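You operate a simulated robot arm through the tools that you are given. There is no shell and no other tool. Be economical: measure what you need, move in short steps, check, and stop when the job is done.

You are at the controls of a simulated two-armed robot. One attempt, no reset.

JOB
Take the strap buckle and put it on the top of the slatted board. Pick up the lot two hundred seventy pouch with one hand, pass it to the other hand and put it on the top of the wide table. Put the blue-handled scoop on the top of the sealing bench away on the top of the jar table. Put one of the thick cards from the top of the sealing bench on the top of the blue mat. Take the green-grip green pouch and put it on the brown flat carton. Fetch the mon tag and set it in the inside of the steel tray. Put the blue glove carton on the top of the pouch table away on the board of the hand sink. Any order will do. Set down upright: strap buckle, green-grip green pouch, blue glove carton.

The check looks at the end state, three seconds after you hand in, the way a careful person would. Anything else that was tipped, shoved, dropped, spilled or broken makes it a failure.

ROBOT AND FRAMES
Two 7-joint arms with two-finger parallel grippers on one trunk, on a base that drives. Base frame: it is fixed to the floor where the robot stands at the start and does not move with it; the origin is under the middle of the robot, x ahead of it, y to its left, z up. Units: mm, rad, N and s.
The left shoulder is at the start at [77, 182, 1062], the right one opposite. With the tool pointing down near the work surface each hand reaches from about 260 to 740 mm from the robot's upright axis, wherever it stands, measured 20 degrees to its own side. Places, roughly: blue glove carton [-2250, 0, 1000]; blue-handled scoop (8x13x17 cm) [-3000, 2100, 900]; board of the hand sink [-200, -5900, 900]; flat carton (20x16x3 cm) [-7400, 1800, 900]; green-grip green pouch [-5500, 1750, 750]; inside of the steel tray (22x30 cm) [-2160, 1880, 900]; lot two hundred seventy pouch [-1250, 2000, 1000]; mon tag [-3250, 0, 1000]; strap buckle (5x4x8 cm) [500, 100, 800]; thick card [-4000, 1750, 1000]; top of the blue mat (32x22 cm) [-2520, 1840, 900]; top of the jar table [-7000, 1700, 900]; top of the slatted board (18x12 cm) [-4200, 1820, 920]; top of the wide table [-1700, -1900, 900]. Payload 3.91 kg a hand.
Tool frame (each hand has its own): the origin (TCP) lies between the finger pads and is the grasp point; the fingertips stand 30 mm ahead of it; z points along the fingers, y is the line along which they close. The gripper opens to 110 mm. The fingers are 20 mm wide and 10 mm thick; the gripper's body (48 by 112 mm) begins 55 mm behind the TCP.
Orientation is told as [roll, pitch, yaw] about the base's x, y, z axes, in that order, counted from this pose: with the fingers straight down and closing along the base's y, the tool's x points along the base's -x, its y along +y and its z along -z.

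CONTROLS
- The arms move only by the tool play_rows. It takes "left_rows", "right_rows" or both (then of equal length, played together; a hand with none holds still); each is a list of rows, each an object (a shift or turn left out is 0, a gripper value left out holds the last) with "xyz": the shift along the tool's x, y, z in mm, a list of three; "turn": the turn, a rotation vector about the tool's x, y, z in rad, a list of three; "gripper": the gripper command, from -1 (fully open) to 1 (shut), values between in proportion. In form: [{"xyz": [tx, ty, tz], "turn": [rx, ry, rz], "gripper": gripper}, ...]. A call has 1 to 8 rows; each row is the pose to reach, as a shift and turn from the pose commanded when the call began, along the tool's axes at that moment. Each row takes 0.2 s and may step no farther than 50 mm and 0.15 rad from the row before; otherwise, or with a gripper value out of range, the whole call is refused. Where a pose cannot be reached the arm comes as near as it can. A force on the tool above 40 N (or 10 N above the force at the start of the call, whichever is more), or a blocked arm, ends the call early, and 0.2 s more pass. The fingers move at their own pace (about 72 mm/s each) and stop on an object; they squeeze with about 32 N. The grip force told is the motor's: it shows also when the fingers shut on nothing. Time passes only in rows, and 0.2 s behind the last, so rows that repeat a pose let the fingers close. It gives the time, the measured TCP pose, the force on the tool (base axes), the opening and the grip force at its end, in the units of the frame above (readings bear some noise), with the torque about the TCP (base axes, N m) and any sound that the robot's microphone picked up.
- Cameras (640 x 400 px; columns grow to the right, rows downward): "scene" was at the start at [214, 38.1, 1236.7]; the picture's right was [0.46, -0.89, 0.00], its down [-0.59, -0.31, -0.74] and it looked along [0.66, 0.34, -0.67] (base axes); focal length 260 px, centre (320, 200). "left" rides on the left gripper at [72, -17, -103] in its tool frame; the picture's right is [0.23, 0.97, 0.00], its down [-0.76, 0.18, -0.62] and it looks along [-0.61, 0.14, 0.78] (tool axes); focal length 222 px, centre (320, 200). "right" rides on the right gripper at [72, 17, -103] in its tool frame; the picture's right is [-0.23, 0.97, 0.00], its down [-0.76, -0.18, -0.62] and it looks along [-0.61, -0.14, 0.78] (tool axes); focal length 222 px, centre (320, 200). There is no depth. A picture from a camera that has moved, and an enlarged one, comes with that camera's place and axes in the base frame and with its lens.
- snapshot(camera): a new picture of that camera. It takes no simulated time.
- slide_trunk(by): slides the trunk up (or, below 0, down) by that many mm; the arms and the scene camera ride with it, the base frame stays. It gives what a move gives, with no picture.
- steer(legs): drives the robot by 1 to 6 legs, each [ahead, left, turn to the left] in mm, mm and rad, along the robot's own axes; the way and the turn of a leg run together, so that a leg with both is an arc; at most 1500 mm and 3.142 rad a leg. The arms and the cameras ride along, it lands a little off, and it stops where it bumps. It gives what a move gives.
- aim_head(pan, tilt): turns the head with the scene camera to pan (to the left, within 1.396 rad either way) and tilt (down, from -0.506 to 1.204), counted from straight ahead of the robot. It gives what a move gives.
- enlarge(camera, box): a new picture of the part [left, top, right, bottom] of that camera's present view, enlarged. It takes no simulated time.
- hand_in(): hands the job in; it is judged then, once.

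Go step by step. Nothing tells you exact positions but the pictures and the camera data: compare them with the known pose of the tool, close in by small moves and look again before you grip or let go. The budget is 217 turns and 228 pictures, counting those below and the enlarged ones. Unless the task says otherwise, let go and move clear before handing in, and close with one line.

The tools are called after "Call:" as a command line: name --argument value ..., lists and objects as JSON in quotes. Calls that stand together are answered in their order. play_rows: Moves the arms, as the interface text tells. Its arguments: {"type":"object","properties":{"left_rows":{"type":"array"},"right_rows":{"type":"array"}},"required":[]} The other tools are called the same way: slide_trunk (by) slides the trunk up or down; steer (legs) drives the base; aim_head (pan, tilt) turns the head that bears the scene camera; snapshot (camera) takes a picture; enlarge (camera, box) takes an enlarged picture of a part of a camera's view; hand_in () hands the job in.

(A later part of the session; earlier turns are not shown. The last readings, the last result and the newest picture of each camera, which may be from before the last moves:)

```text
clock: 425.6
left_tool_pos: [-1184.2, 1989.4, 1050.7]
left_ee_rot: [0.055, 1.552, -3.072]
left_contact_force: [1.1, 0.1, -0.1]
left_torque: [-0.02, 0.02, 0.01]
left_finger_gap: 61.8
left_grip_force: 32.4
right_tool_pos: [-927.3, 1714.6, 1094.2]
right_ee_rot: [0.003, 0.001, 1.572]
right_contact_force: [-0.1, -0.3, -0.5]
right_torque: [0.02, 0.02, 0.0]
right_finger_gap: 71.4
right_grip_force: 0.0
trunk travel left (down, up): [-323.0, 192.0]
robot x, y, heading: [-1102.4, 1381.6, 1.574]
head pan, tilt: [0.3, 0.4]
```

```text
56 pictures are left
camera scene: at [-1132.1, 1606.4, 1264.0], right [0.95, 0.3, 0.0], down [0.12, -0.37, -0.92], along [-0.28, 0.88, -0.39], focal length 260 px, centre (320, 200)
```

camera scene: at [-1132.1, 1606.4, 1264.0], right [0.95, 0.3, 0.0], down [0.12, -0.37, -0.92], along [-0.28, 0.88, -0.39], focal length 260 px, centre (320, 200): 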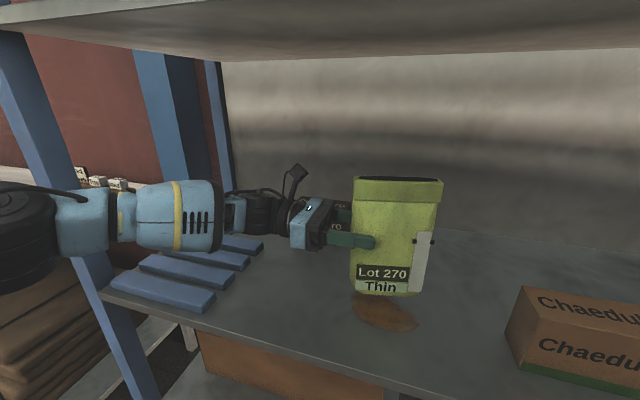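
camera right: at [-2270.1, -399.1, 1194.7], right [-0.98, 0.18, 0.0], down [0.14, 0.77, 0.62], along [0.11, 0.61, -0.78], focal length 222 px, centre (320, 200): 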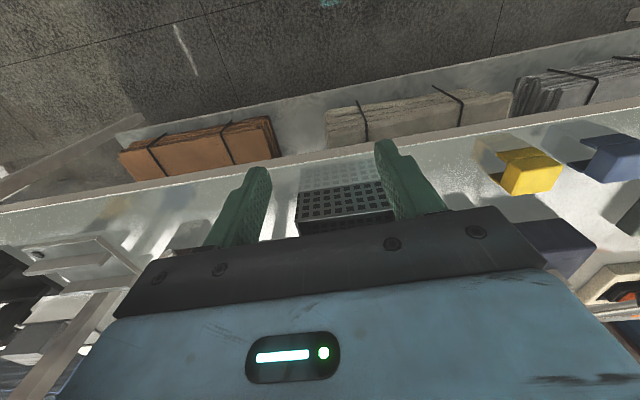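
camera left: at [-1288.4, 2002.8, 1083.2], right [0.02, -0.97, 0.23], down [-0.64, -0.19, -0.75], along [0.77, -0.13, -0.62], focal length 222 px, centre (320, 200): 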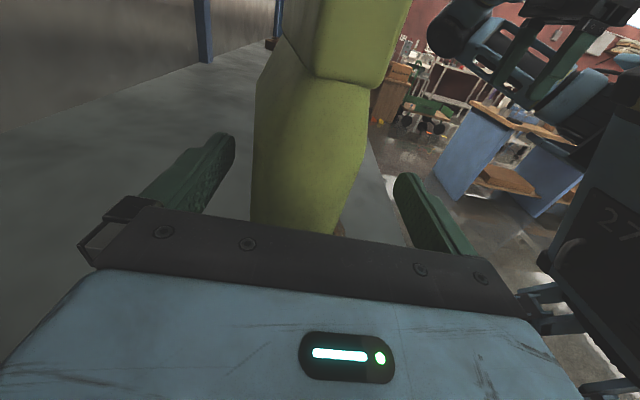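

Pouch lifted. I back out of the shelf, bring it closer, and turn the right hand to fingers-left for the handover.

Call:
steer --legs '[[-480, 0, 0]]'

Call:
play_rows --right_rows '[{"xyz": [-20, -10, 0], "turn": [-0.086, 0.086, 0.086], "gripper": -1}, {"xyz": [-40, -20, 10], "turn": [-0.172, 0.172, 0.172]}, {"xyz": [-60, -20, 20], "turn": [-0.258, 0.258, 0.258]}, {"xyz": [-80, -20, 30], "turn": [-0.344, 0.344, 0.344]}, {"xyz": [-100, -20, 40], "turn": [-0.43, 0.43, 0.43]}, {"xyz": [-115, -20, 40], "turn": [-0.516, 0.516, 0.516]}, {"xyz": [-130, -20, 40], "turn": [-0.602, 0.602, 0.602]}]' --left_rows '[{"xyz": [0, 20, 0]}, {"xyz": [0, 40, 0]}, {"xyz": [0, 60, 0]}, {"xyz": [0, 80, 0]}, {"xyz": [0, 100, 0]}, {"xyz": [0, 115, 0]}, {"xyz": [0, 120, 0]}]'

Call:
play_rows --right_rows '[{"turn": [-0.086, 0.086, 0.086]}, {"turn": [-0.172, 0.172, 0.172]}, {"turn": [-0.258, 0.258, 0.258]}, {"turn": [-0.344, 0.344, 0.344]}, {"turn": [-0.43, 0.43, 0.43]}, {"turn": [-0.516, 0.516, 0.516]}, {"turn": [-0.602, 0.602, 0.602]}, {"turn": [-0.605, 0.605, 0.605]}]'

Call:
aim_head --pan 0.0 --tilt 0.6

Call:
snapshot --camera "scene"

Call:
snapshot --camera "right"

```text
clock: 428.5
left_tool_pos: [-1178.6, 1496.0, 1051.3]
left_ee_rot: [0.039, 1.55, -3.095]
left_contact_force: [0.1, -0.1, -0.4]
left_torque: [-0.01, 0.03, 0.04]
left_finger_gap: 61.5
left_grip_force: 31.9
right_tool_pos: [-923.7, 1220.5, 1092.3]
right_ee_rot: [0.001, 0.0, 1.563]
right_contact_force: [-0.4, -0.1, 0.8]
right_torque: [0.01, 0.0, 0.0]
right_finger_gap: 71.5
right_grip_force: 0.1
trunk travel left (down, up): [-323.0, 192.0]
robot x, y, heading: [-1104.1, 883.7, 1.562]
head pan, tilt: [0.3, 0.4]
```

```text
clock: 430.1
left_tool_pos: [-1178.2, 1376.3, 1051.3]
left_ee_rot: [0.039, 1.553, -3.098]
left_contact_force: [-0.3, -0.3, 0.0]
left_torque: [-0.01, -0.01, -0.01]
left_finger_gap: 61.3
left_grip_force: 32.4
right_tool_pos: [-901.1, 1350.8, 1054.0]
right_ee_rot: [0.466, 0.732, 1.102]
right_contact_force: [-0.9, 0.9, -0.4]
right_torque: [-0.02, 0.0, 0.02]
right_finger_gap: 110.3
right_grip_force: 0.1
trunk travel left (down, up): [-323.0, 192.0]
robot x, y, heading: [-1105.7, 888.0, 1.564]
head pan, tilt: [0.3, 0.4]
```

```text
clock: 431.9
left_tool_pos: [-1178.0, 1375.7, 1051.3]
left_ee_rot: [0.061, 1.551, -3.075]
left_contact_force: [0.4, 0.0, -1.0]
left_torque: [-0.03, 0.0, 0.02]
left_finger_gap: 61.2
left_grip_force: 32.1
right_tool_pos: [-903.3, 1350.8, 1052.4]
right_ee_rot: [2.321, 1.57, 2.313]
right_contact_force: [1.1, -0.2, 0.5]
right_torque: [-0.02, 0.02, 0.01]
right_finger_gap: 110.2
right_grip_force: 0.0
trunk travel left (down, up): [-323.0, 192.0]
robot x, y, heading: [-1107.1, 887.1, 1.567]
head pan, tilt: [0.3, 0.4]
```

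```text
clock: 432.7
left_tool_pos: [-1178.1, 1376.4, 1050.8]
left_ee_rot: [0.057, 1.55, -3.08]
left_contact_force: [0.7, -0.3, -2.0]
left_torque: [-0.01, 0.02, 0.02]
left_finger_gap: 61.2
left_grip_force: 32.3
right_tool_pos: [-901.3, 1351.5, 1052.5]
right_ee_rot: [1.514, 1.57, 1.508]
right_contact_force: [-0.5, 0.3, -0.5]
right_torque: [-0.02, 0.02, -0.04]
right_finger_gap: 109.9
right_grip_force: 0.1
trunk travel left (down, up): [-323.0, 192.0]
robot x, y, heading: [-1104.5, 883.1, 1.564]
head pan, tilt: [0.0, 0.6]
```

```text
55 pictures are left
camera scene: at [-1102.7, 1113.3, 1245.8], right [1.0, -0.01, 0.0], down [0.0, -0.56, -0.83], along [0.01, 0.83, -0.56], focal length 260 px, centre (320, 200)
```

scene: 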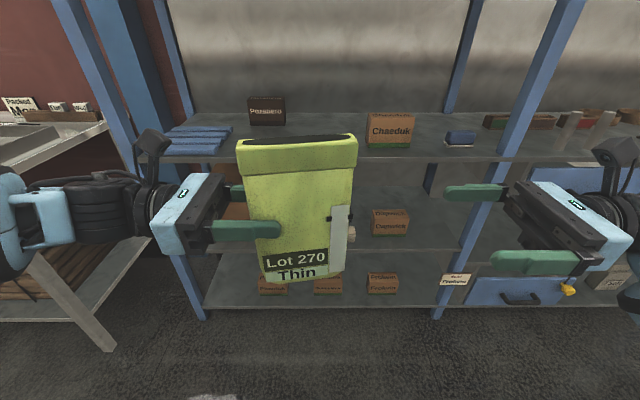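

```text
54 pictures are left
camera right: at [-798.7, 1368.6, 1125.0], right [0.01, 0.97, -0.23], down [0.62, -0.18, -0.76], along [-0.78, -0.14, -0.61], focal length 222 px, centre (320, 200)
```

right: 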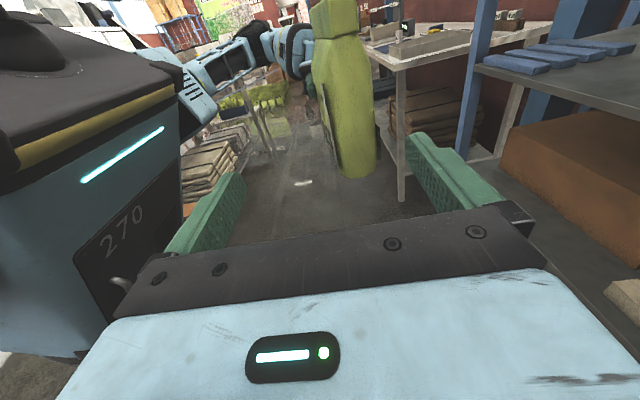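

Call:
play_rows --right_rows '[{"xyz": [0, 8, 40]}, {"xyz": [0, 16, 80]}, {"xyz": [0, 24, 115]}, {"xyz": [0, 24, 115]}]'

Call:
snapshot --camera "right"

```text
clock: 433.7
left_tool_pos: [-1178.1, 1376.0, 1051.1]
left_ee_rot: [0.049, 1.55, -3.09]
left_contact_force: [0.4, 0.1, -0.2]
left_torque: [0.0, 0.03, 0.0]
left_finger_gap: 61.0
left_grip_force: 32.2
right_tool_pos: [-1016.5, 1377.6, 1053.7]
right_ee_rot: [1.707, 1.57, 1.701]
right_contact_force: [0.5, -0.2, 0.7]
right_torque: [-0.01, 0.01, -0.01]
right_finger_gap: 110.1
right_grip_force: 0.0
trunk travel left (down, up): [-323.0, 192.0]
robot x, y, heading: [-1104.4, 889.2, 1.564]
head pan, tilt: [0.0, 0.6]
```

```text
53 pictures are left
camera right: at [-913.5, 1395.5, 1126.0], right [0.01, 0.97, -0.23], down [0.62, -0.18, -0.76], along [-0.78, -0.14, -0.61], focal length 222 px, centre (320, 200)
```

right: 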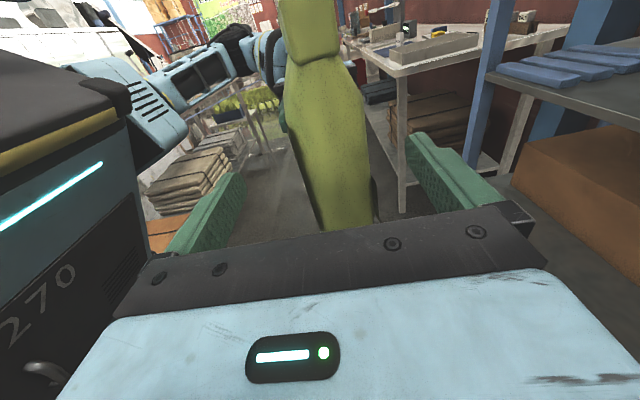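

Call:
play_rows --right_rows '[{"xyz": [0, 0, 30]}, {"xyz": [0, 0, 62]}, {"xyz": [0, 0, 62], "gripper": 0}, {"xyz": [0, 0, 62], "gripper": 1}, {"xyz": [0, 0, 62], "gripper": 1}, {"xyz": [0, 0, 62]}]'

Call:
snapshot --camera "scene"

```text
clock: 435.1
left_tool_pos: [-1177.8, 1376.6, 1051.5]
left_ee_rot: [0.055, 1.55, -3.084]
left_contact_force: [-4.1, -8.3, 0.3]
left_torque: [0.07, -0.02, -0.61]
left_finger_gap: 59.1
left_grip_force: 32.2
right_tool_pos: [-1077.0, 1377.0, 1054.2]
right_ee_rot: [1.656, 1.569, 1.648]
right_contact_force: [3.2, 8.2, 0.3]
right_torque: [-0.02, 0.05, -0.2]
right_finger_gap: 59.7
right_grip_force: 32.0
trunk travel left (down, up): [-323.0, 192.0]
robot x, y, heading: [-1107.0, 888.0, 1.559]
head pan, tilt: [0.0, 0.6]
```

```text
52 pictures are left
camera scene: at [-1102.6, 1113.3, 1245.8], right [1.0, -0.01, 0.0], down [0.0, -0.56, -0.83], along [0.01, 0.83, -0.56], focal length 260 px, centre (320, 200)
```

scene: 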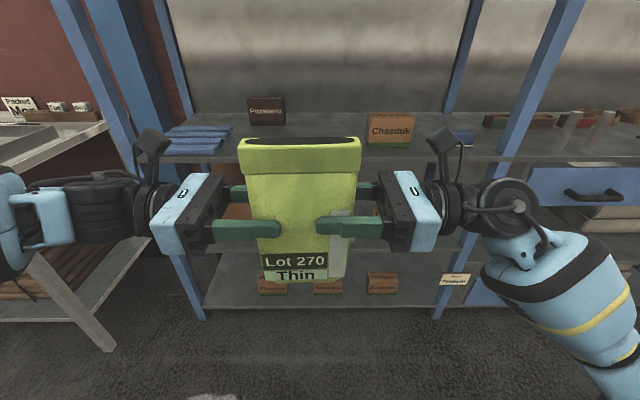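

Both hands hold the pouch. I open the left, withdraw it, and the right hand keeps the pouch.

Call:
play_rows --left_rows '[{"gripper": -1}, {"gripper": -1}, {"gripper": -1}, {"xyz": [0, 0, -40]}, {"xyz": [0, 0, -85]}, {"xyz": [0, 0, -130]}]'

Call:
play_rows --left_rows '[{"turn": [-0.086, -0.086, 0.086]}, {"turn": [-0.172, -0.172, 0.172]}, {"turn": [-0.258, -0.258, 0.258]}, {"turn": [-0.344, -0.344, 0.344]}, {"turn": [-0.43, -0.43, 0.43]}, {"turn": [-0.516, -0.516, 0.516]}, {"turn": [-0.602, -0.602, 0.602]}, {"turn": [-0.605, -0.605, 0.605]}]'

Call:
play_rows --left_rows '[{"turn": [-0.086, -0.086, 0.086]}, {"turn": [-0.172, -0.172, 0.172]}, {"turn": [-0.258, -0.258, 0.258]}, {"turn": [-0.344, -0.344, 0.344]}, {"turn": [-0.43, -0.43, 0.43]}, {"turn": [-0.516, -0.516, 0.516]}, {"turn": [-0.602, -0.602, 0.602]}, {"turn": [-0.605, -0.605, 0.605]}]'

Call:
snapshot --camera "scene"

```text
clock: 436.5
left_tool_pos: [-1308.3, 1375.6, 1053.0]
left_ee_rot: [0.054, 1.553, -3.082]
left_contact_force: [0.0, -0.4, -0.8]
left_torque: [0.02, -0.01, 0.02]
left_finger_gap: 109.9
left_grip_force: 0.2
right_tool_pos: [-1078.0, 1377.4, 1055.1]
right_ee_rot: [1.29, 1.57, 1.284]
right_contact_force: [0.6, 0.7, 0.0]
right_torque: [-0.05, -0.06, 0.0]
right_finger_gap: 59.0
right_grip_force: 32.0
trunk travel left (down, up): [-323.0, 192.0]
robot x, y, heading: [-1103.8, 883.2, 1.562]
head pan, tilt: [0.0, 0.6]
```

```text
clock: 438.3
left_tool_pos: [-1308.0, 1376.6, 1053.8]
left_ee_rot: [-0.437, 0.719, 2.054]
left_contact_force: [0.4, -0.5, -0.2]
left_torque: [0.0, -0.02, 0.0]
left_finger_gap: 109.9
left_grip_force: 0.0
right_tool_pos: [-1077.6, 1377.6, 1054.4]
right_ee_rot: [1.402, 1.569, 1.396]
right_contact_force: [0.5, -0.4, -0.1]
right_torque: [0.0, -0.04, -0.01]
right_finger_gap: 59.1
right_grip_force: 31.9
trunk travel left (down, up): [-323.0, 192.0]
robot x, y, heading: [-1107.8, 882.9, 1.564]
head pan, tilt: [0.0, 0.6]
```

```text
clock: 440.1
left_tool_pos: [-1307.7, 1376.3, 1054.0]
left_ee_rot: [0.021, -0.002, 1.575]
left_contact_force: [0.2, 0.1, 0.5]
left_torque: [-0.01, -0.02, 0.02]
left_finger_gap: 110.0
left_grip_force: 0.0
right_tool_pos: [-1077.0, 1377.2, 1053.6]
right_ee_rot: [1.482, 1.569, 1.475]
right_contact_force: [0.1, 0.4, 0.2]
right_torque: [0.04, 0.0, 0.0]
right_finger_gap: 58.8
right_grip_force: 32.1
trunk travel left (down, up): [-323.0, 192.0]
robot x, y, heading: [-1105.4, 883.7, 1.568]
head pan, tilt: [0.0, 0.6]
```

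```text
51 pictures are left
camera scene: at [-1102.8, 1113.5, 1245.8], right [1.0, -0.01, 0.0], down [0.0, -0.57, -0.82], along [0.01, 0.82, -0.57], focal length 260 px, centre (320, 200)
```

scene: 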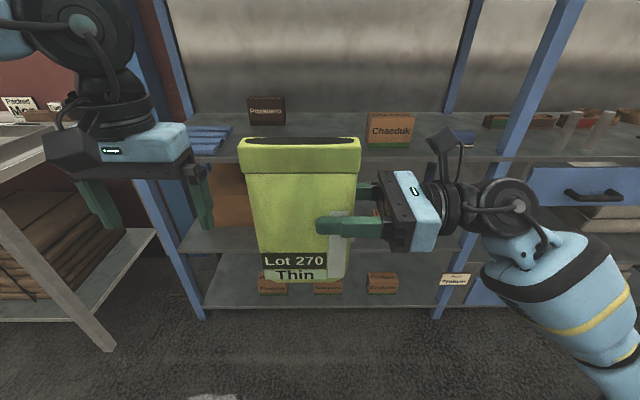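

Handover done. Next the mon tag: I shift the pouch to my right, move to open floor, turn to face south and strafe west along the aisle.

Call:
play_rows --right_rows '[{"xyz": [0, 0, -40]}, {"xyz": [0, 0, -80]}, {"xyz": [0, 0, -120]}]' --left_rows '[{"xyz": [40, 0, 0]}, {"xyz": [80, 0, 0]}, {"xyz": [110, 0, 0]}]'

Call:
steer --legs '[[0, -420, 0], [150, 0, 0], [0, 0, -3.135]]'

Call:
steer --legs '[[0, -1300, 0], [0, -1200, 0]]'

Call:
snapshot --camera "scene"

```text
clock: 440.9
left_tool_pos: [-1308.1, 1262.4, 1052.8]
left_ee_rot: [0.021, -0.001, 1.574]
left_contact_force: [0.7, 0.6, 1.0]
left_torque: [0.02, 0.01, -0.02]
left_finger_gap: 109.8
left_grip_force: 0.1
right_tool_pos: [-957.2, 1372.3, 1056.7]
right_ee_rot: [1.758, 1.568, 1.752]
right_contact_force: [-0.6, 0.3, 0.5]
right_torque: [-0.01, -0.01, -0.02]
right_finger_gap: 59.2
right_grip_force: 31.5
trunk travel left (down, up): [-323.0, 192.0]
robot x, y, heading: [-1100.3, 886.9, 1.563]
head pan, tilt: [0.0, 0.6]
```

```text
clock: 453.1
left_tool_pos: [-448.7, 680.1, 1052.5]
left_ee_rot: [0.021, 0.0, -1.46]
left_contact_force: [-0.7, -0.4, -0.7]
left_torque: [0.02, -0.03, 0.02]
left_finger_gap: 110.0
left_grip_force: 0.0
right_tool_pos: [-785.8, 533.8, 1056.9]
right_ee_rot: [1.541, 1.568, -1.498]
right_contact_force: [-0.2, -0.1, -0.1]
right_torque: [-0.02, 0.04, 0.02]
right_finger_gap: 59.0
right_grip_force: 32.3
trunk travel left (down, up): [-323.0, 192.0]
robot x, y, heading: [-691.0, 1031.2, -1.47]
head pan, tilt: [0.0, 0.6]
```

```text
clock: 472.6
left_tool_pos: [-2705.4, 497.1, 1056.1]
left_ee_rot: [-0.011, -0.031, -1.447]
left_contact_force: [0.3, 0.5, -0.2]
left_torque: [0.02, 0.02, -0.01]
left_finger_gap: 110.0
left_grip_force: 0.0
right_tool_pos: [-3026.1, 375.9, 1101.1]
right_ee_rot: [1.283, 1.437, -1.68]
right_contact_force: [0.0, 1.2, -0.8]
right_torque: [0.01, 0.04, 0.0]
right_finger_gap: 58.8
right_grip_force: 31.4
trunk travel left (down, up): [-323.0, 192.0]
robot x, y, heading: [-2982.7, 812.2, -1.456]
head pan, tilt: [0.0, 0.6]
stopped in leg 2: the robot was blocked; the commanded pose is now the measured one
```

```text
50 pictures are left
camera scene: at [-2920.2, 627.0, 1251.6], right [-0.99, -0.11, 0.03], down [-0.09, 0.53, -0.84], along [0.08, -0.84, -0.54], focal length 260 px, centre (320, 200)
```

scene: 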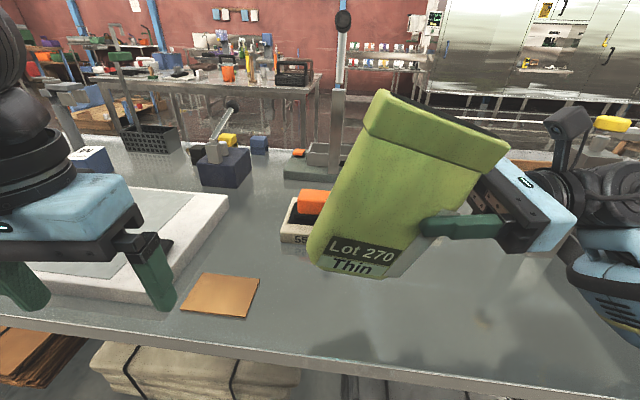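

Heading drift brought me over the table and something on the right stopped me; the pouch got tilted in the hand. I back away east and north and check.

Call:
steer --legs '[[0, 50, 0], [-230, 0, 0], [0, 0, -0.115]]'

Call:
snapshot --camera "scene"

Call:
aim_head --pan -0.7 --tilt 0.6

Call:
snapshot --camera "scene"

```text
clock: 473.5
left_tool_pos: [-2701.0, 488.5, 1054.1]
left_ee_rot: [-0.001, -0.022, -1.455]
left_contact_force: [0.0, 0.0, -0.7]
left_torque: [0.0, 0.0, 0.01]
left_finger_gap: 110.0
left_grip_force: 0.1
right_tool_pos: [-3026.3, 373.0, 1099.3]
right_ee_rot: [1.243, 1.419, -1.742]
right_contact_force: [-0.1, 0.2, -0.5]
right_torque: [0.01, 0.02, 0.02]
right_finger_gap: 58.6
right_grip_force: 32.4
trunk travel left (down, up): [-323.0, 192.0]
robot x, y, heading: [-2961.3, 816.5, -1.469]
head pan, tilt: [0.0, 0.6]
stopped in leg 1: the robot was blocked; the commanded pose is now the measured one
```

```text
49 pictures are left
camera scene: at [-2914.4, 618.3, 1249.8], right [-0.99, -0.11, 0.02], down [-0.08, 0.54, -0.84], along [0.08, -0.83, -0.55], focal length 260 px, centre (320, 200)
```

scene: 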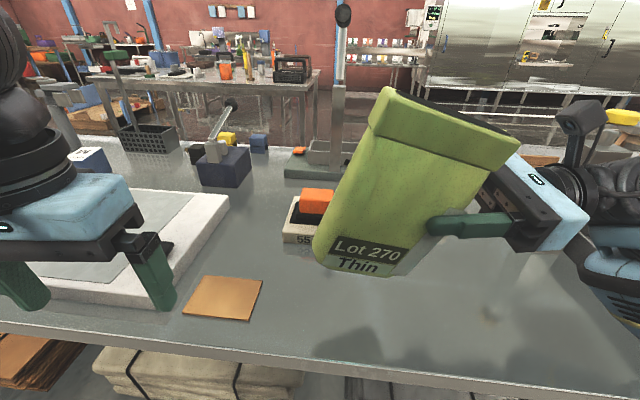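

```text
clock: 474.6
left_tool_pos: [-2701.4, 491.4, 1056.8]
left_ee_rot: [0.0, -0.025, -1.452]
left_contact_force: [0.1, -0.7, 0.5]
left_torque: [0.0, 0.0, -0.01]
left_finger_gap: 109.8
left_grip_force: 0.0
right_tool_pos: [-3026.8, 375.4, 1099.2]
right_ee_rot: [1.235, 1.422, -1.74]
right_contact_force: [-1.0, -0.9, -0.3]
right_torque: [-0.03, 0.03, -0.03]
right_finger_gap: 58.8
right_grip_force: 32.5
trunk travel left (down, up): [-323.0, 192.0]
robot x, y, heading: [-2964.7, 812.8, -1.465]
head pan, tilt: [-0.7, 0.6]
```

```text
48 pictures are left
camera scene: at [-2975.0, 634.9, 1251.8], right [-0.83, 0.56, 0.0], down [0.3, 0.45, -0.84], along [-0.47, -0.7, -0.54], focal length 260 px, centre (320, 200)
```

scene: 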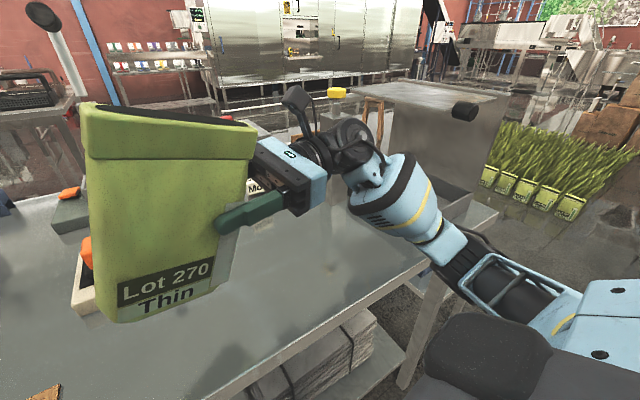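

Call:
steer --legs '[[-200, 0, 0]]'

Call:
steer --legs '[[0, 0, -0.1]]'

Call:
aim_head --pan 0 --tilt 0.55

Call:
snapshot --camera "scene"

```text
clock: 476.2
left_tool_pos: [-2739.3, 661.9, 1052.6]
left_ee_rot: [0.021, -0.001, -1.447]
left_contact_force: [0.2, -0.1, 0.4]
left_torque: [-0.04, 0.01, -0.02]
left_finger_gap: 110.2
left_grip_force: 0.0
right_tool_pos: [-3066.1, 540.1, 1083.9]
right_ee_rot: [1.365, 1.456, -1.614]
right_contact_force: [-0.1, 0.2, -0.6]
right_torque: [-0.03, 0.0, -0.04]
right_finger_gap: 58.8
right_grip_force: 31.9
trunk travel left (down, up): [-323.0, 192.0]
robot x, y, heading: [-2987.1, 1012.9, -1.451]
head pan, tilt: [-0.7, 0.6]
```

```text
clock: 477.1
left_tool_pos: [-2777.3, 638.4, 1052.4]
left_ee_rot: [0.021, -0.001, -1.549]
left_contact_force: [0.5, -0.4, -0.4]
left_torque: [0.0, 0.01, 0.0]
left_finger_gap: 110.0
left_grip_force: 0.1
right_tool_pos: [-3114.5, 550.5, 1084.2]
right_ee_rot: [1.364, 1.457, -1.717]
right_contact_force: [0.0, 0.4, -0.4]
right_torque: [-0.01, 0.02, 0.02]
right_finger_gap: 58.9
right_grip_force: 31.8
trunk travel left (down, up): [-323.0, 192.0]
robot x, y, heading: [-2983.8, 1014.3, -1.56]
head pan, tilt: [-0.7, 0.6]
```

```text
clock: 478.2
left_tool_pos: [-2777.9, 638.8, 1051.7]
left_ee_rot: [0.021, -0.001, -1.547]
left_contact_force: [-0.4, 0.4, 0.7]
left_torque: [0.02, -0.02, 0.0]
left_finger_gap: 110.1
left_grip_force: 0.1
right_tool_pos: [-3113.2, 552.0, 1085.0]
right_ee_rot: [1.362, 1.458, -1.719]
right_contact_force: [-0.3, 0.8, -0.6]
right_torque: [-0.02, 0.02, 0.0]
right_finger_gap: 58.9
right_grip_force: 32.3
trunk travel left (down, up): [-323.0, 192.0]
robot x, y, heading: [-2985.8, 1015.0, -1.56]
head pan, tilt: [0.0, 0.55]
```

```text
47 pictures are left
camera scene: at [-2982.7, 782.4, 1250.3], right [-1.0, -0.01, 0.0], down [-0.01, 0.52, -0.85], along [0.01, -0.85, -0.52], focal length 260 px, centre (320, 200)
```

scene: 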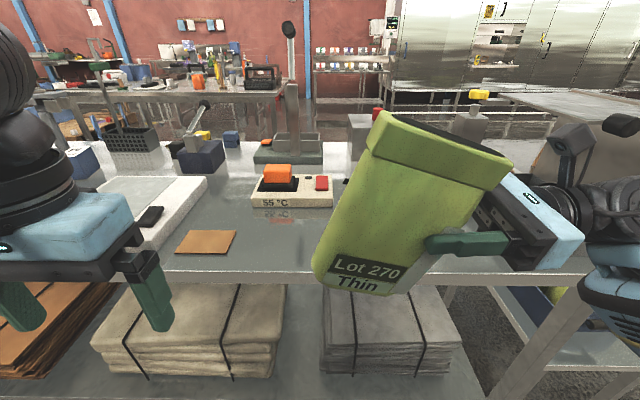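

The pouch leans in the tilted right hand; I level it and move it aside to the right to see the tag.

Call:
play_rows --right_rows '[{"xyz": [0, 0, -20], "turn": [0, -0.13, 0]}, {"xyz": [0, 0, -50], "turn": [0, -0.26, 0]}, {"xyz": [0, 0, -90], "turn": [0, -0.26, 0]}, {"xyz": [0, 0, -120], "turn": [0, -0.26, 0]}]'

Call:
snapshot --camera "scene"

```text
clock: 479.2
left_tool_pos: [-2776.9, 639.3, 1052.9]
left_ee_rot: [0.02, 0.0, -1.549]
left_contact_force: [1.1, 0.8, 0.0]
left_torque: [0.02, -0.02, 0.0]
left_finger_gap: 109.8
left_grip_force: 0.0
right_tool_pos: [-3233.7, 542.2, 1087.4]
right_ee_rot: [0.378, 1.267, -2.717]
right_contact_force: [-0.9, 0.3, 0.1]
right_torque: [-0.02, 0.03, 0.02]
right_finger_gap: 59.1
right_grip_force: 32.6
trunk travel left (down, up): [-323.0, 192.0]
robot x, y, heading: [-2990.0, 1014.6, -1.563]
head pan, tilt: [0.0, 0.55]
```

```text
46 pictures are left
camera scene: at [-2982.8, 782.5, 1250.3], right [-1.0, -0.01, 0.0], down [-0.01, 0.52, -0.85], along [0.01, -0.85, -0.52], focal length 260 px, centre (320, 200)
```

scene: 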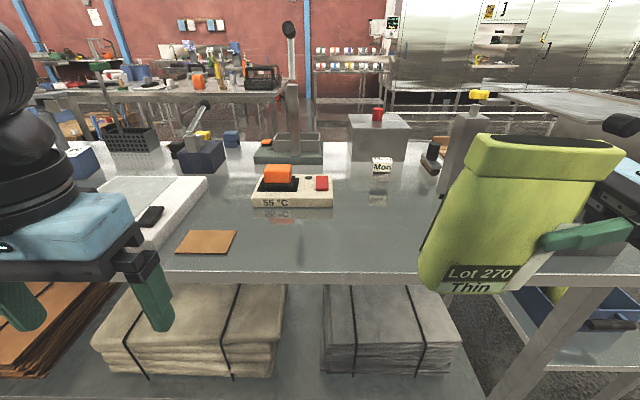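

The "Mon" tag stands at about [-3161, 48], z 900–949. I retract the right hand with the pouch and tilt the left hand forward for the long reach.

Call:
play_rows --left_rows '[{"xyz": [-20, 0, 0], "turn": [0, -0.141, 0]}, {"xyz": [-40, 0, 0], "turn": [0, -0.282, 0]}, {"xyz": [-60, 0, 0], "turn": [0, -0.423, 0]}, {"xyz": [-80, 0, 0], "turn": [0, -0.564, 0]}, {"xyz": [-105, 0, 0], "turn": [0, -0.705, 0]}, {"xyz": [-130, 0, 0], "turn": [0, -0.846, 0]}, {"xyz": [-155, 0, 0], "turn": [0, -0.987, 0]}, {"xyz": [-180, 0, 0], "turn": [0, -1.128, 0]}]' --right_rows '[{"xyz": [0, -20, 0]}, {"xyz": [0, -40, 0]}, {"xyz": [0, -60, 0]}, {"xyz": [0, -80, 0]}, {"xyz": [0, -100, 0]}, {"xyz": [0, -120, 0]}, {"xyz": [0, -130, 0]}, {"xyz": [0, -140, 0]}]'

Call:
steer --legs '[[0, -365, -0.01], [110, 0, 0]]'

Call:
snapshot --camera "scene"

Call:
snapshot --camera "left"

```text
clock: 481.0
left_tool_pos: [-2772.5, 455.6, 1054.1]
left_ee_rot: [0.047, -1.127, -1.589]
left_contact_force: [0.2, -0.4, -0.1]
left_torque: [0.02, -0.01, 0.02]
left_finger_gap: 110.2
left_grip_force: 0.2
right_tool_pos: [-3240.6, 683.2, 1072.0]
right_ee_rot: [0.379, 1.265, -2.717]
right_contact_force: [-0.6, 0.1, -0.4]
right_torque: [0.03, 0.0, -0.02]
right_finger_gap: 58.6
right_grip_force: 32.1
trunk travel left (down, up): [-323.0, 192.0]
robot x, y, heading: [-2986.0, 1013.1, -1.562]
head pan, tilt: [0.0, 0.55]
```

```text
clock: 485.6
left_tool_pos: [-3143.9, 341.7, 1054.8]
left_ee_rot: [0.052, -1.126, -1.604]
left_contact_force: [-0.1, -0.5, 0.3]
left_torque: [0.01, -0.01, 0.03]
left_finger_gap: 110.0
left_grip_force: 0.0
right_tool_pos: [-3609.7, 571.9, 1071.2]
right_ee_rot: [0.378, 1.269, -2.726]
right_contact_force: [1.0, -0.1, -0.4]
right_torque: [0.0, -0.02, 0.0]
right_finger_gap: 58.8
right_grip_force: 32.1
trunk travel left (down, up): [-323.0, 192.0]
robot x, y, heading: [-3348.9, 898.1, -1.567]
head pan, tilt: [0.0, 0.55]
```

```text
45 pictures are left
camera scene: at [-3349.9, 669.3, 1250.2], right [-1.0, 0.0, 0.0], down [0.0, 0.52, -0.85], along [0.0, -0.85, -0.52], focal length 260 px, centre (320, 200)
```

scene: 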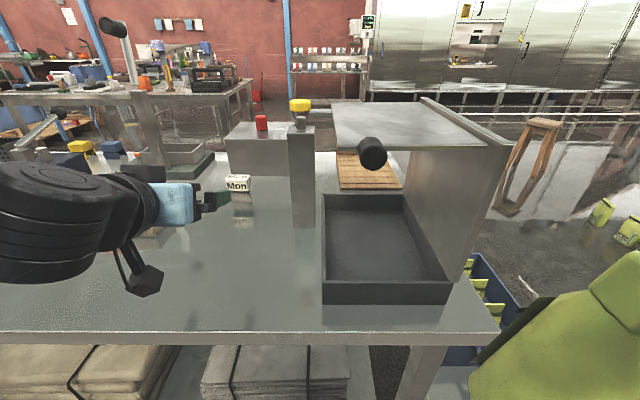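

```text
44 pictures are left
camera left: at [-3161.0, 464.9, 1032.5], right [0.98, 0.11, -0.18], down [0.15, 0.24, 0.96], along [0.15, -0.97, 0.21], focal length 222 px, centre (320, 200)
```

left: 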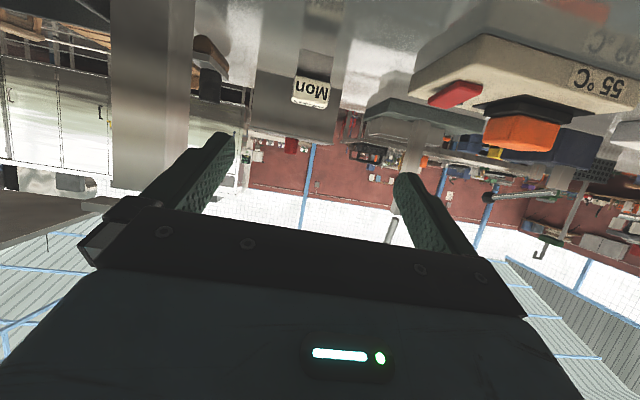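

Call:
steer --legs '[[45, 0, 0]]'

Call:
play_rows --left_rows '[{"xyz": [8, 0, 37]}, {"xyz": [16, 0, 74]}, {"xyz": [24, 0, 111], "gripper": -0.7}, {"xyz": [32, 0, 148]}, {"xyz": [39, 0, 185]}, {"xyz": [39, 0, 185]}]'

Call:
snapshot --camera "left"

Call:
enlarge --camera "scene" --box '[150, 120, 350, 260]'

```text
clock: 486.5
left_tool_pos: [-3143.5, 295.8, 1053.5]
left_ee_rot: [0.05, -1.126, -1.601]
left_contact_force: [-0.8, -0.1, -0.3]
left_torque: [0.0, -0.01, 0.02]
left_finger_gap: 109.9
left_grip_force: 0.0
right_tool_pos: [-3608.8, 526.5, 1071.4]
right_ee_rot: [0.377, 1.267, -2.727]
right_contact_force: [-0.2, 0.1, 0.0]
right_torque: [0.01, 0.03, 0.03]
right_finger_gap: 58.8
right_grip_force: 32.2
trunk travel left (down, up): [-323.0, 192.0]
robot x, y, heading: [-3352.3, 856.8, -1.568]
head pan, tilt: [0.0, 0.55]
```

```text
clock: 487.9
left_tool_pos: [-3138.7, 148.9, 942.8]
left_ee_rot: [0.047, -1.133, -1.601]
left_contact_force: [1.0, 2.7, 21.1]
left_torque: [3.29, 0.28, -0.37]
left_finger_gap: 93.6
left_grip_force: 0.0
right_tool_pos: [-3608.8, 528.9, 1073.3]
right_ee_rot: [0.388, 1.266, -2.717]
right_contact_force: [-0.5, -0.8, 0.2]
right_torque: [0.02, -0.02, 0.0]
right_finger_gap: 59.1
right_grip_force: 32.1
trunk travel left (down, up): [-323.0, 192.0]
robot x, y, heading: [-3351.8, 853.5, -1.561]
head pan, tilt: [0.0, 0.55]
```

```text
43 pictures are left
camera left: at [-3156.6, 273.3, 920.7], right [0.98, 0.11, -0.19], down [0.16, 0.24, 0.96], along [0.15, -0.96, 0.22], focal length 222 px, centre (320, 200)
```

left: 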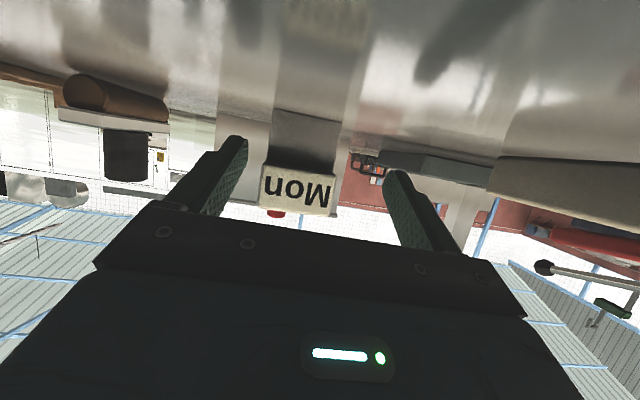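

```text
2.86 times, centred on (250, 190) of scene
camera zoom: at [-3349.8, 627.0, 1250.9], right [-1.0, 0.0, 0.0], down [0.0, 0.52, -0.85], along [0.0, -0.85, -0.52], focal length 742 px, centre (520, 229)
```

zoom: 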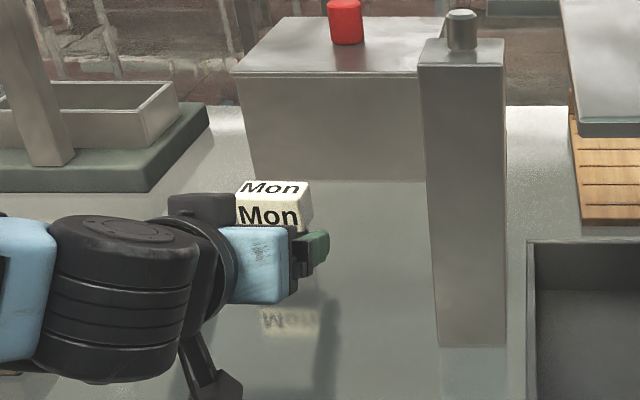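

The hand's camera brushed the table top. I raise, reduce the tilt slightly and come a bit closer with the base.

Call:
play_rows --left_rows '[{"xyz": [-22, 0, -11]}, {"xyz": [-22, 0, -11], "turn": [0, 0.13, 0]}, {"xyz": [-22, 0, -11], "turn": [0, 0.13, 0]}]'

Call:
steer --legs '[[25, 0, 0]]'

Call:
play_rows --left_rows '[{"xyz": [-14, 6, 22]}, {"xyz": [-24, 6, 38]}, {"xyz": [-24, 6, 38]}]'

Call:
snapshot --camera "left"

```text
clock: 488.7
left_tool_pos: [-3138.2, 147.3, 963.3]
left_ee_rot: [0.039, -0.995, -1.592]
left_contact_force: [-0.2, -0.4, 0.4]
left_torque: [0.01, 0.01, -0.01]
left_finger_gap: 93.8
left_grip_force: 0.0
right_tool_pos: [-3609.5, 529.0, 1072.5]
right_ee_rot: [0.38, 1.267, -2.722]
right_contact_force: [0.3, -1.3, 0.1]
right_torque: [0.01, 0.07, 0.01]
right_finger_gap: 58.8
right_grip_force: 32.4
trunk travel left (down, up): [-323.0, 192.0]
robot x, y, heading: [-3352.4, 853.1, -1.569]
head pan, tilt: [0.0, 0.55]
```

```text
clock: 489.5
left_tool_pos: [-3137.8, 124.0, 964.6]
left_ee_rot: [0.04, -0.995, -1.591]
left_contact_force: [-0.7, -0.6, 0.1]
left_torque: [-0.01, -0.05, -0.01]
left_finger_gap: 93.4
left_grip_force: 0.1
right_tool_pos: [-3607.9, 503.1, 1070.8]
right_ee_rot: [0.379, 1.265, -2.721]
right_contact_force: [-0.3, -1.0, -0.9]
right_torque: [0.02, -0.06, 0.03]
right_finger_gap: 58.7
right_grip_force: 31.4
trunk travel left (down, up): [-323.0, 192.0]
robot x, y, heading: [-3354.7, 827.4, -1.568]
head pan, tilt: [0.0, 0.55]
```

```text
clock: 490.3
left_tool_pos: [-3132.3, 79.1, 963.2]
left_ee_rot: [0.038, -0.997, -1.59]
left_contact_force: [-0.3, 0.1, 0.3]
left_torque: [-0.02, 0.01, 0.01]
left_finger_gap: 93.8
left_grip_force: 0.0
right_tool_pos: [-3609.2, 503.5, 1072.8]
right_ee_rot: [0.383, 1.265, -2.722]
right_contact_force: [-0.1, -0.2, 0.1]
right_torque: [0.02, 0.03, 0.02]
right_finger_gap: 58.9
right_grip_force: 31.7
trunk travel left (down, up): [-323.0, 192.0]
robot x, y, heading: [-3350.8, 827.3, -1.568]
head pan, tilt: [0.0, 0.55]
```

```text
41 pictures are left
camera left: at [-3150.5, 203.6, 958.9], right [0.98, 0.14, -0.17], down [0.16, 0.11, 0.98], along [0.15, -0.98, 0.09], focal length 222 px, centre (320, 200)
```

left: 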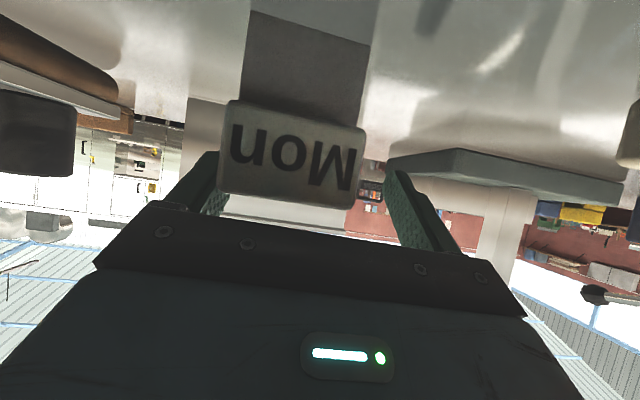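

Tag is nearer and higher than estimated (front y≈100, top z≈965). I centre the hand sideways by 18 mm, lower slightly and close.

Call:
play_rows --left_rows '[{"xyz": [0, -9, 0]}, {"xyz": [0, -18, 0]}, {"xyz": [7, -18, 4]}, {"xyz": [7, -18, 4]}]'

Call:
snapshot --camera "left"

```text
clock: 491.3
left_tool_pos: [-3148.7, 78.3, 955.8]
left_ee_rot: [0.041, -0.996, -1.59]
left_contact_force: [0.9, 0.6, -0.4]
left_torque: [-0.01, 0.03, 0.01]
left_finger_gap: 93.8
left_grip_force: 0.0
right_tool_pos: [-3607.5, 503.9, 1072.2]
right_ee_rot: [0.382, 1.266, -2.723]
right_contact_force: [0.0, -0.7, -0.1]
right_torque: [0.01, 0.02, -0.01]
right_finger_gap: 58.9
right_grip_force: 32.0
trunk travel left (down, up): [-323.0, 192.0]
robot x, y, heading: [-3350.0, 831.8, -1.566]
head pan, tilt: [0.0, 0.55]
```

```text
40 pictures are left
camera left: at [-3168.1, 203.6, 950.6], right [0.98, 0.14, -0.17], down [0.16, 0.11, 0.98], along [0.15, -0.98, 0.09], focal length 222 px, centre (320, 200)
```

left: 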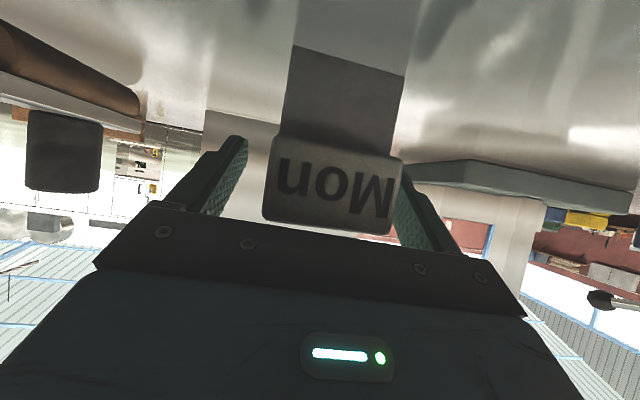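

Call:
play_rows --left_rows '[{"xyz": [0, 5, 0]}, {"xyz": [0, 5, 0], "gripper": 0}, {"xyz": [0, 5, 0], "gripper": 1}, {"xyz": [0, 5, 0], "gripper": 1}, {"xyz": [0, 5, 0], "gripper": 1}]'

Call:
play_rows --left_rows '[{"xyz": [-13, 0, -8]}, {"xyz": [-34, 0, -22]}, {"xyz": [-34, 0, -22]}]'

Call:
snapshot --camera "left"

Call:
enlarge --camera "scene" --box '[120, 100, 340, 260]'

```text
clock: 492.5
left_tool_pos: [-3144.6, 79.1, 955.8]
left_ee_rot: [0.041, -0.995, -1.589]
left_contact_force: [0.5, -0.9, 0.5]
left_torque: [0.02, 0.0, 0.0]
left_finger_gap: 53.3
left_grip_force: 31.6
right_tool_pos: [-3608.8, 503.5, 1072.7]
right_ee_rot: [0.38, 1.266, -2.722]
right_contact_force: [0.2, -0.1, -0.3]
right_torque: [0.0, 0.0, 0.0]
right_finger_gap: 59.1
right_grip_force: 32.0
trunk travel left (down, up): [-323.0, 192.0]
robot x, y, heading: [-3348.0, 830.7, -1.571]
head pan, tilt: [0.0, 0.55]
```

```text
clock: 493.3
left_tool_pos: [-3144.0, 78.8, 995.7]
left_ee_rot: [0.043, -0.997, -1.591]
left_contact_force: [0.1, 0.3, 0.4]
left_torque: [-0.03, -0.01, 0.03]
left_finger_gap: 52.9
left_grip_force: 31.5
right_tool_pos: [-3609.3, 503.4, 1072.5]
right_ee_rot: [0.38, 1.266, -2.722]
right_contact_force: [0.4, -0.7, 0.0]
right_torque: [-0.03, 0.02, -0.01]
right_finger_gap: 58.7
right_grip_force: 32.1
trunk travel left (down, up): [-323.0, 192.0]
robot x, y, heading: [-3353.4, 829.7, -1.566]
head pan, tilt: [0.0, 0.55]
```

```text
39 pictures are left
camera left: at [-3162.8, 204.4, 990.6], right [0.98, 0.14, -0.17], down [0.15, 0.11, 0.98], along [0.15, -0.98, 0.09], focal length 222 px, centre (320, 200)
```

left: 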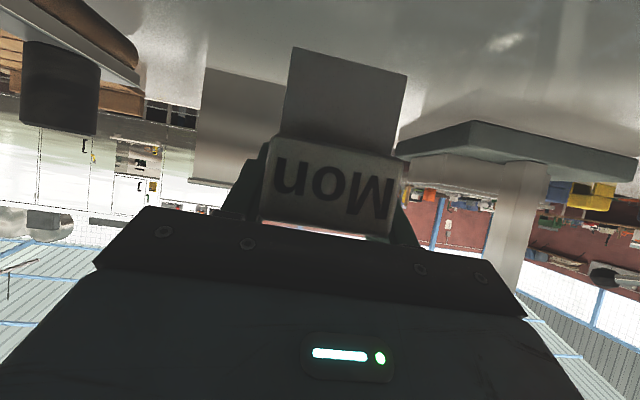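

```text
2.50 times, centred on (230, 180) of scene
camera zoom: at [-3349.4, 600.3, 1250.3], right [-1.0, 0.0, 0.0], down [0.0, 0.52, -0.85], along [0.0, -0.85, -0.52], focal length 649 px, centre (545, 250)
```

zoom: 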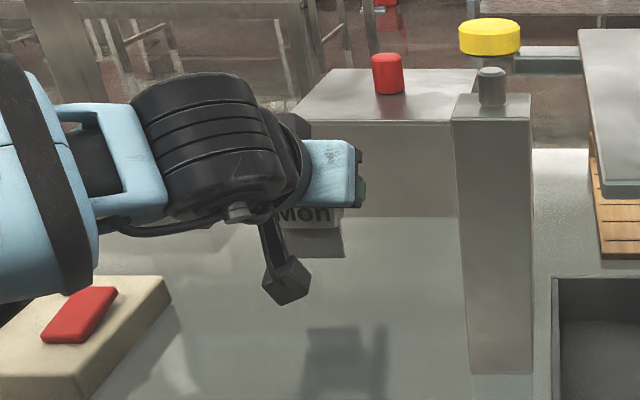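

Tag lifted. I retract, back into the aisle, go east to open floor, and turn to face north for the steel tray.

Call:
play_rows --left_rows '[{"xyz": [-20, 0, -30]}, {"xyz": [-10, 0, -70]}, {"xyz": [5, 0, -112]}, {"xyz": [25, 0, -150]}, {"xyz": [50, 0, -190]}, {"xyz": [75, 0, -230]}, {"xyz": [100, 0, -270]}]'

Call:
steer --legs '[[-260, 0, -0.003], [0, 1300, 0], [0, 1300, 0]]'

Call:
steer --legs '[[0, 0, 3.13]]'

```text
clock: 494.9
left_tool_pos: [-3148.3, 362.3, 1059.3]
left_ee_rot: [0.038, -0.998, -1.59]
left_contact_force: [-0.3, 0.2, -0.7]
left_torque: [-0.01, 0.02, -0.01]
left_finger_gap: 53.1
left_grip_force: 31.9
right_tool_pos: [-3608.5, 504.6, 1072.3]
right_ee_rot: [0.384, 1.267, -2.721]
right_contact_force: [-0.4, 0.6, 0.1]
right_torque: [-0.01, 0.03, 0.0]
right_finger_gap: 58.8
right_grip_force: 31.4
trunk travel left (down, up): [-323.0, 192.0]
robot x, y, heading: [-3351.9, 827.8, -1.572]
head pan, tilt: [0.0, 0.55]
```

```text
clock: 519.2
left_tool_pos: [-550.9, 630.2, 1060.2]
left_ee_rot: [0.041, -0.996, -1.603]
left_contact_force: [0.0, -0.7, -0.2]
left_torque: [-0.01, 0.01, 0.01]
left_finger_gap: 53.0
left_grip_force: 32.1
right_tool_pos: [-1010.4, 777.5, 1072.3]
right_ee_rot: [0.38, 1.265, -2.735]
right_contact_force: [-0.4, 0.1, 0.0]
right_torque: [-0.01, -0.01, 0.02]
right_finger_gap: 59.0
right_grip_force: 32.3
trunk travel left (down, up): [-323.0, 192.0]
robot x, y, heading: [-750.8, 1102.1, -1.583]
head pan, tilt: [0.0, 0.55]
```

```text
clock: 526.8
left_tool_pos: [-917.2, 1584.5, 1058.3]
left_ee_rot: [0.041, -0.998, 1.484]
left_contact_force: [0.5, -0.4, -1.2]
left_torque: [0.01, -0.03, 0.0]
left_finger_gap: 53.0
left_grip_force: 31.6
right_tool_pos: [-469.7, 1411.2, 1071.9]
right_ee_rot: [0.382, 1.264, 0.355]
right_contact_force: [0.3, -0.5, -0.4]
right_torque: [-0.01, -0.01, 0.02]
right_finger_gap: 58.8
right_grip_force: 32.0
trunk travel left (down, up): [-323.0, 192.0]
robot x, y, heading: [-749.1, 1100.0, 1.509]
head pan, tilt: [0.0, 0.55]
```

Call:
steer --legs '[[0, 0, 0.06], [0, 1225, 0]]'

Call:
snapshot --camera "scene"

```text
clock: 538.2
left_tool_pos: [-2167.9, 1574.4, 1057.3]
left_ee_rot: [0.041, -0.997, 1.544]
left_contact_force: [0.1, -0.5, -0.8]
left_torque: [0.04, -0.02, 0.01]
left_finger_gap: 52.8
left_grip_force: 31.8
right_tool_pos: [-1707.8, 1429.5, 1072.5]
right_ee_rot: [0.382, 1.266, 0.413]
right_contact_force: [0.0, -1.0, 0.3]
right_torque: [0.03, 0.0, -0.01]
right_finger_gap: 58.9
right_grip_force: 31.8
trunk travel left (down, up): [-323.0, 192.0]
robot x, y, heading: [-1967.4, 1105.7, 1.566]
head pan, tilt: [0.0, 0.55]
```

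```text
37 pictures are left
camera scene: at [-1965.9, 1332.8, 1250.3], right [1.0, 0.0, 0.0], down [0.0, -0.52, -0.85], along [0.0, 0.85, -0.52], focal length 260 px, centre (320, 200)
```

scene: 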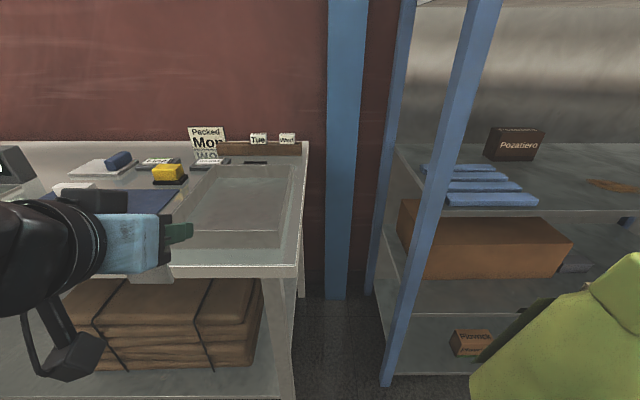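

The tray's centre is near [-2151, 1874]. I step closer and extend the tag over it.

Call:
steer --legs '[[150, -12, 0]]'

Call:
play_rows --left_rows '[{"xyz": [-22, 0, 34]}, {"xyz": [-44, 0, 68]}, {"xyz": [-66, 0, 102]}, {"xyz": [-87, 0, 135]}, {"xyz": [-87, 0, 135], "turn": [0, 0.1, 0]}, {"xyz": [-62, 0, 151], "turn": [0, 0.2, 0]}, {"xyz": [-45, 0, 162], "turn": [0, 0.2, 0]}, {"xyz": [-45, 0, 162], "turn": [0, 0.2, 0]}]'

Call:
snapshot --camera "left"

Call:
snapshot --camera "scene"

```text
clock: 539.6
left_tool_pos: [-2152.5, 1725.0, 1058.0]
left_ee_rot: [0.041, -0.998, 1.54]
left_contact_force: [0.5, 0.5, -0.4]
left_torque: [0.02, 0.01, 0.0]
left_finger_gap: 52.8
left_grip_force: 32.2
right_tool_pos: [-1696.5, 1576.9, 1071.8]
right_ee_rot: [0.38, 1.264, 0.41]
right_contact_force: [0.0, 0.5, -1.2]
right_torque: [0.0, -0.07, 0.07]
right_finger_gap: 59.0
right_grip_force: 31.8
trunk travel left (down, up): [-323.0, 192.0]
robot x, y, heading: [-1955.6, 1254.3, 1.564]
head pan, tilt: [0.0, 0.55]
```

```text
clock: 541.4
left_tool_pos: [-2152.7, 1884.3, 1008.3]
left_ee_rot: [0.03, -0.795, 1.553]
left_contact_force: [-0.3, 1.0, 0.4]
left_torque: [0.0, 0.01, 0.0]
left_finger_gap: 53.0
left_grip_force: 31.4
right_tool_pos: [-1695.2, 1577.0, 1071.8]
right_ee_rot: [0.382, 1.266, 0.412]
right_contact_force: [0.3, 0.3, -0.3]
right_torque: [-0.02, -0.02, 0.0]
right_finger_gap: 58.8
right_grip_force: 31.6
trunk travel left (down, up): [-323.0, 192.0]
robot x, y, heading: [-1956.6, 1248.8, 1.566]
head pan, tilt: [0.0, 0.55]
```

```text
36 pictures are left
camera left: at [-2136.3, 1759.3, 1027.7], right [-0.98, -0.16, -0.14], down [-0.16, 0.09, 0.98], along [-0.15, 0.98, -0.11], focal length 222 px, centre (320, 200)
```

left: 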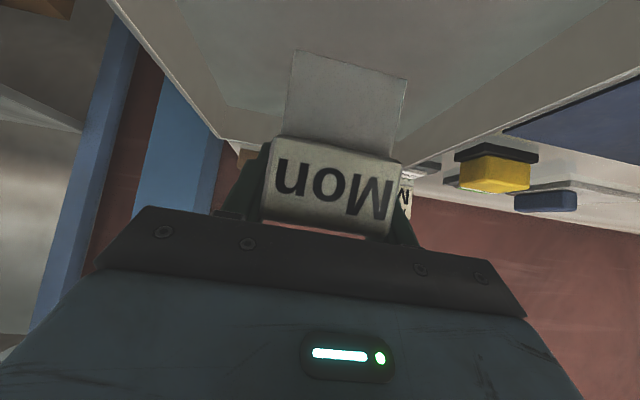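

```text
35 pictures are left
camera scene: at [-1953.0, 1480.2, 1250.3], right [1.0, 0.0, 0.0], down [0.0, -0.52, -0.85], along [0.0, 0.85, -0.52], focal length 260 px, centre (320, 200)
```

scene: 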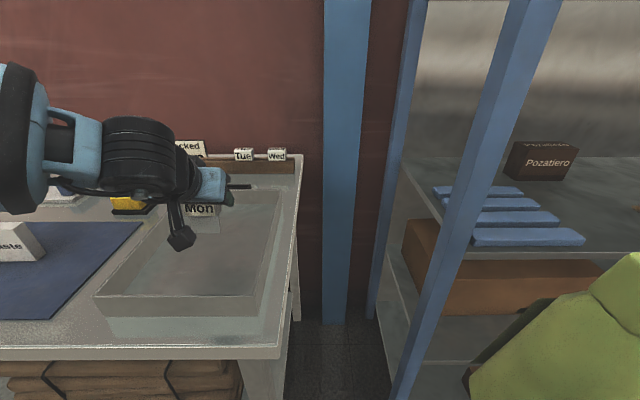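

Call:
play_rows --left_rows '[{"xyz": [14, 0, 14]}, {"xyz": [25, 0, 24]}, {"xyz": [28, 0, 27]}, {"xyz": [31, 0, 30]}, {"xyz": [31, 0, 30]}]'

Call:
play_rows --left_rows '[{"xyz": [2, 0, 2]}, {"xyz": [4, 0, 4]}, {"xyz": [4, 0, 4]}]'

Call:
snapshot --camera "left"

```text
clock: 542.6
left_tool_pos: [-2155.2, 1884.6, 965.7]
left_ee_rot: [0.031, -0.798, 1.55]
left_contact_force: [-0.6, -0.6, -0.5]
left_torque: [0.04, 0.02, 0.02]
left_finger_gap: 52.7
left_grip_force: 31.5
right_tool_pos: [-1695.7, 1576.4, 1072.5]
right_ee_rot: [0.381, 1.265, 0.412]
right_contact_force: [0.0, 0.3, -0.8]
right_torque: [-0.03, 0.01, 0.03]
right_finger_gap: 58.7
right_grip_force: 31.9
trunk travel left (down, up): [-323.0, 192.0]
robot x, y, heading: [-1954.0, 1254.0, 1.567]
head pan, tilt: [0.0, 0.55]
```

```text
clock: 543.4
left_tool_pos: [-2156.2, 1884.7, 958.9]
left_ee_rot: [0.032, -0.798, 1.554]
left_contact_force: [-0.3, -0.2, -0.5]
left_torque: [0.03, -0.01, -0.02]
left_finger_gap: 52.9
left_grip_force: 32.2
right_tool_pos: [-1695.6, 1575.8, 1072.1]
right_ee_rot: [0.383, 1.265, 0.411]
right_contact_force: [0.0, -0.4, -0.1]
right_torque: [-0.02, -0.02, 0.01]
right_finger_gap: 58.8
right_grip_force: 31.5
trunk travel left (down, up): [-323.0, 192.0]
robot x, y, heading: [-1956.1, 1251.1, 1.565]
head pan, tilt: [0.0, 0.55]
```

```text
34 pictures are left
camera left: at [-2138.3, 1760.1, 979.4], right [-0.98, -0.16, -0.14], down [-0.16, 0.09, 0.98], along [-0.15, 0.98, -0.11], focal length 222 px, centre (320, 200)
```

left: 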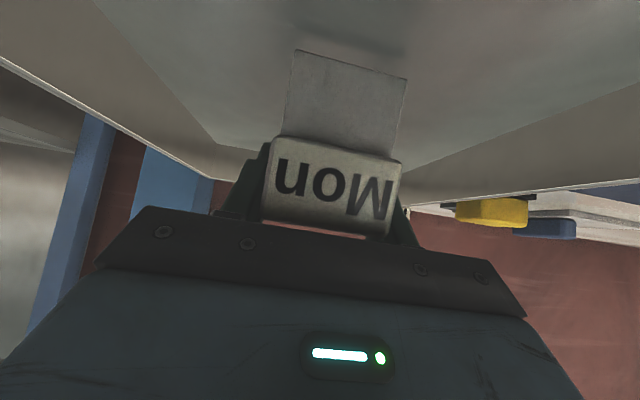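

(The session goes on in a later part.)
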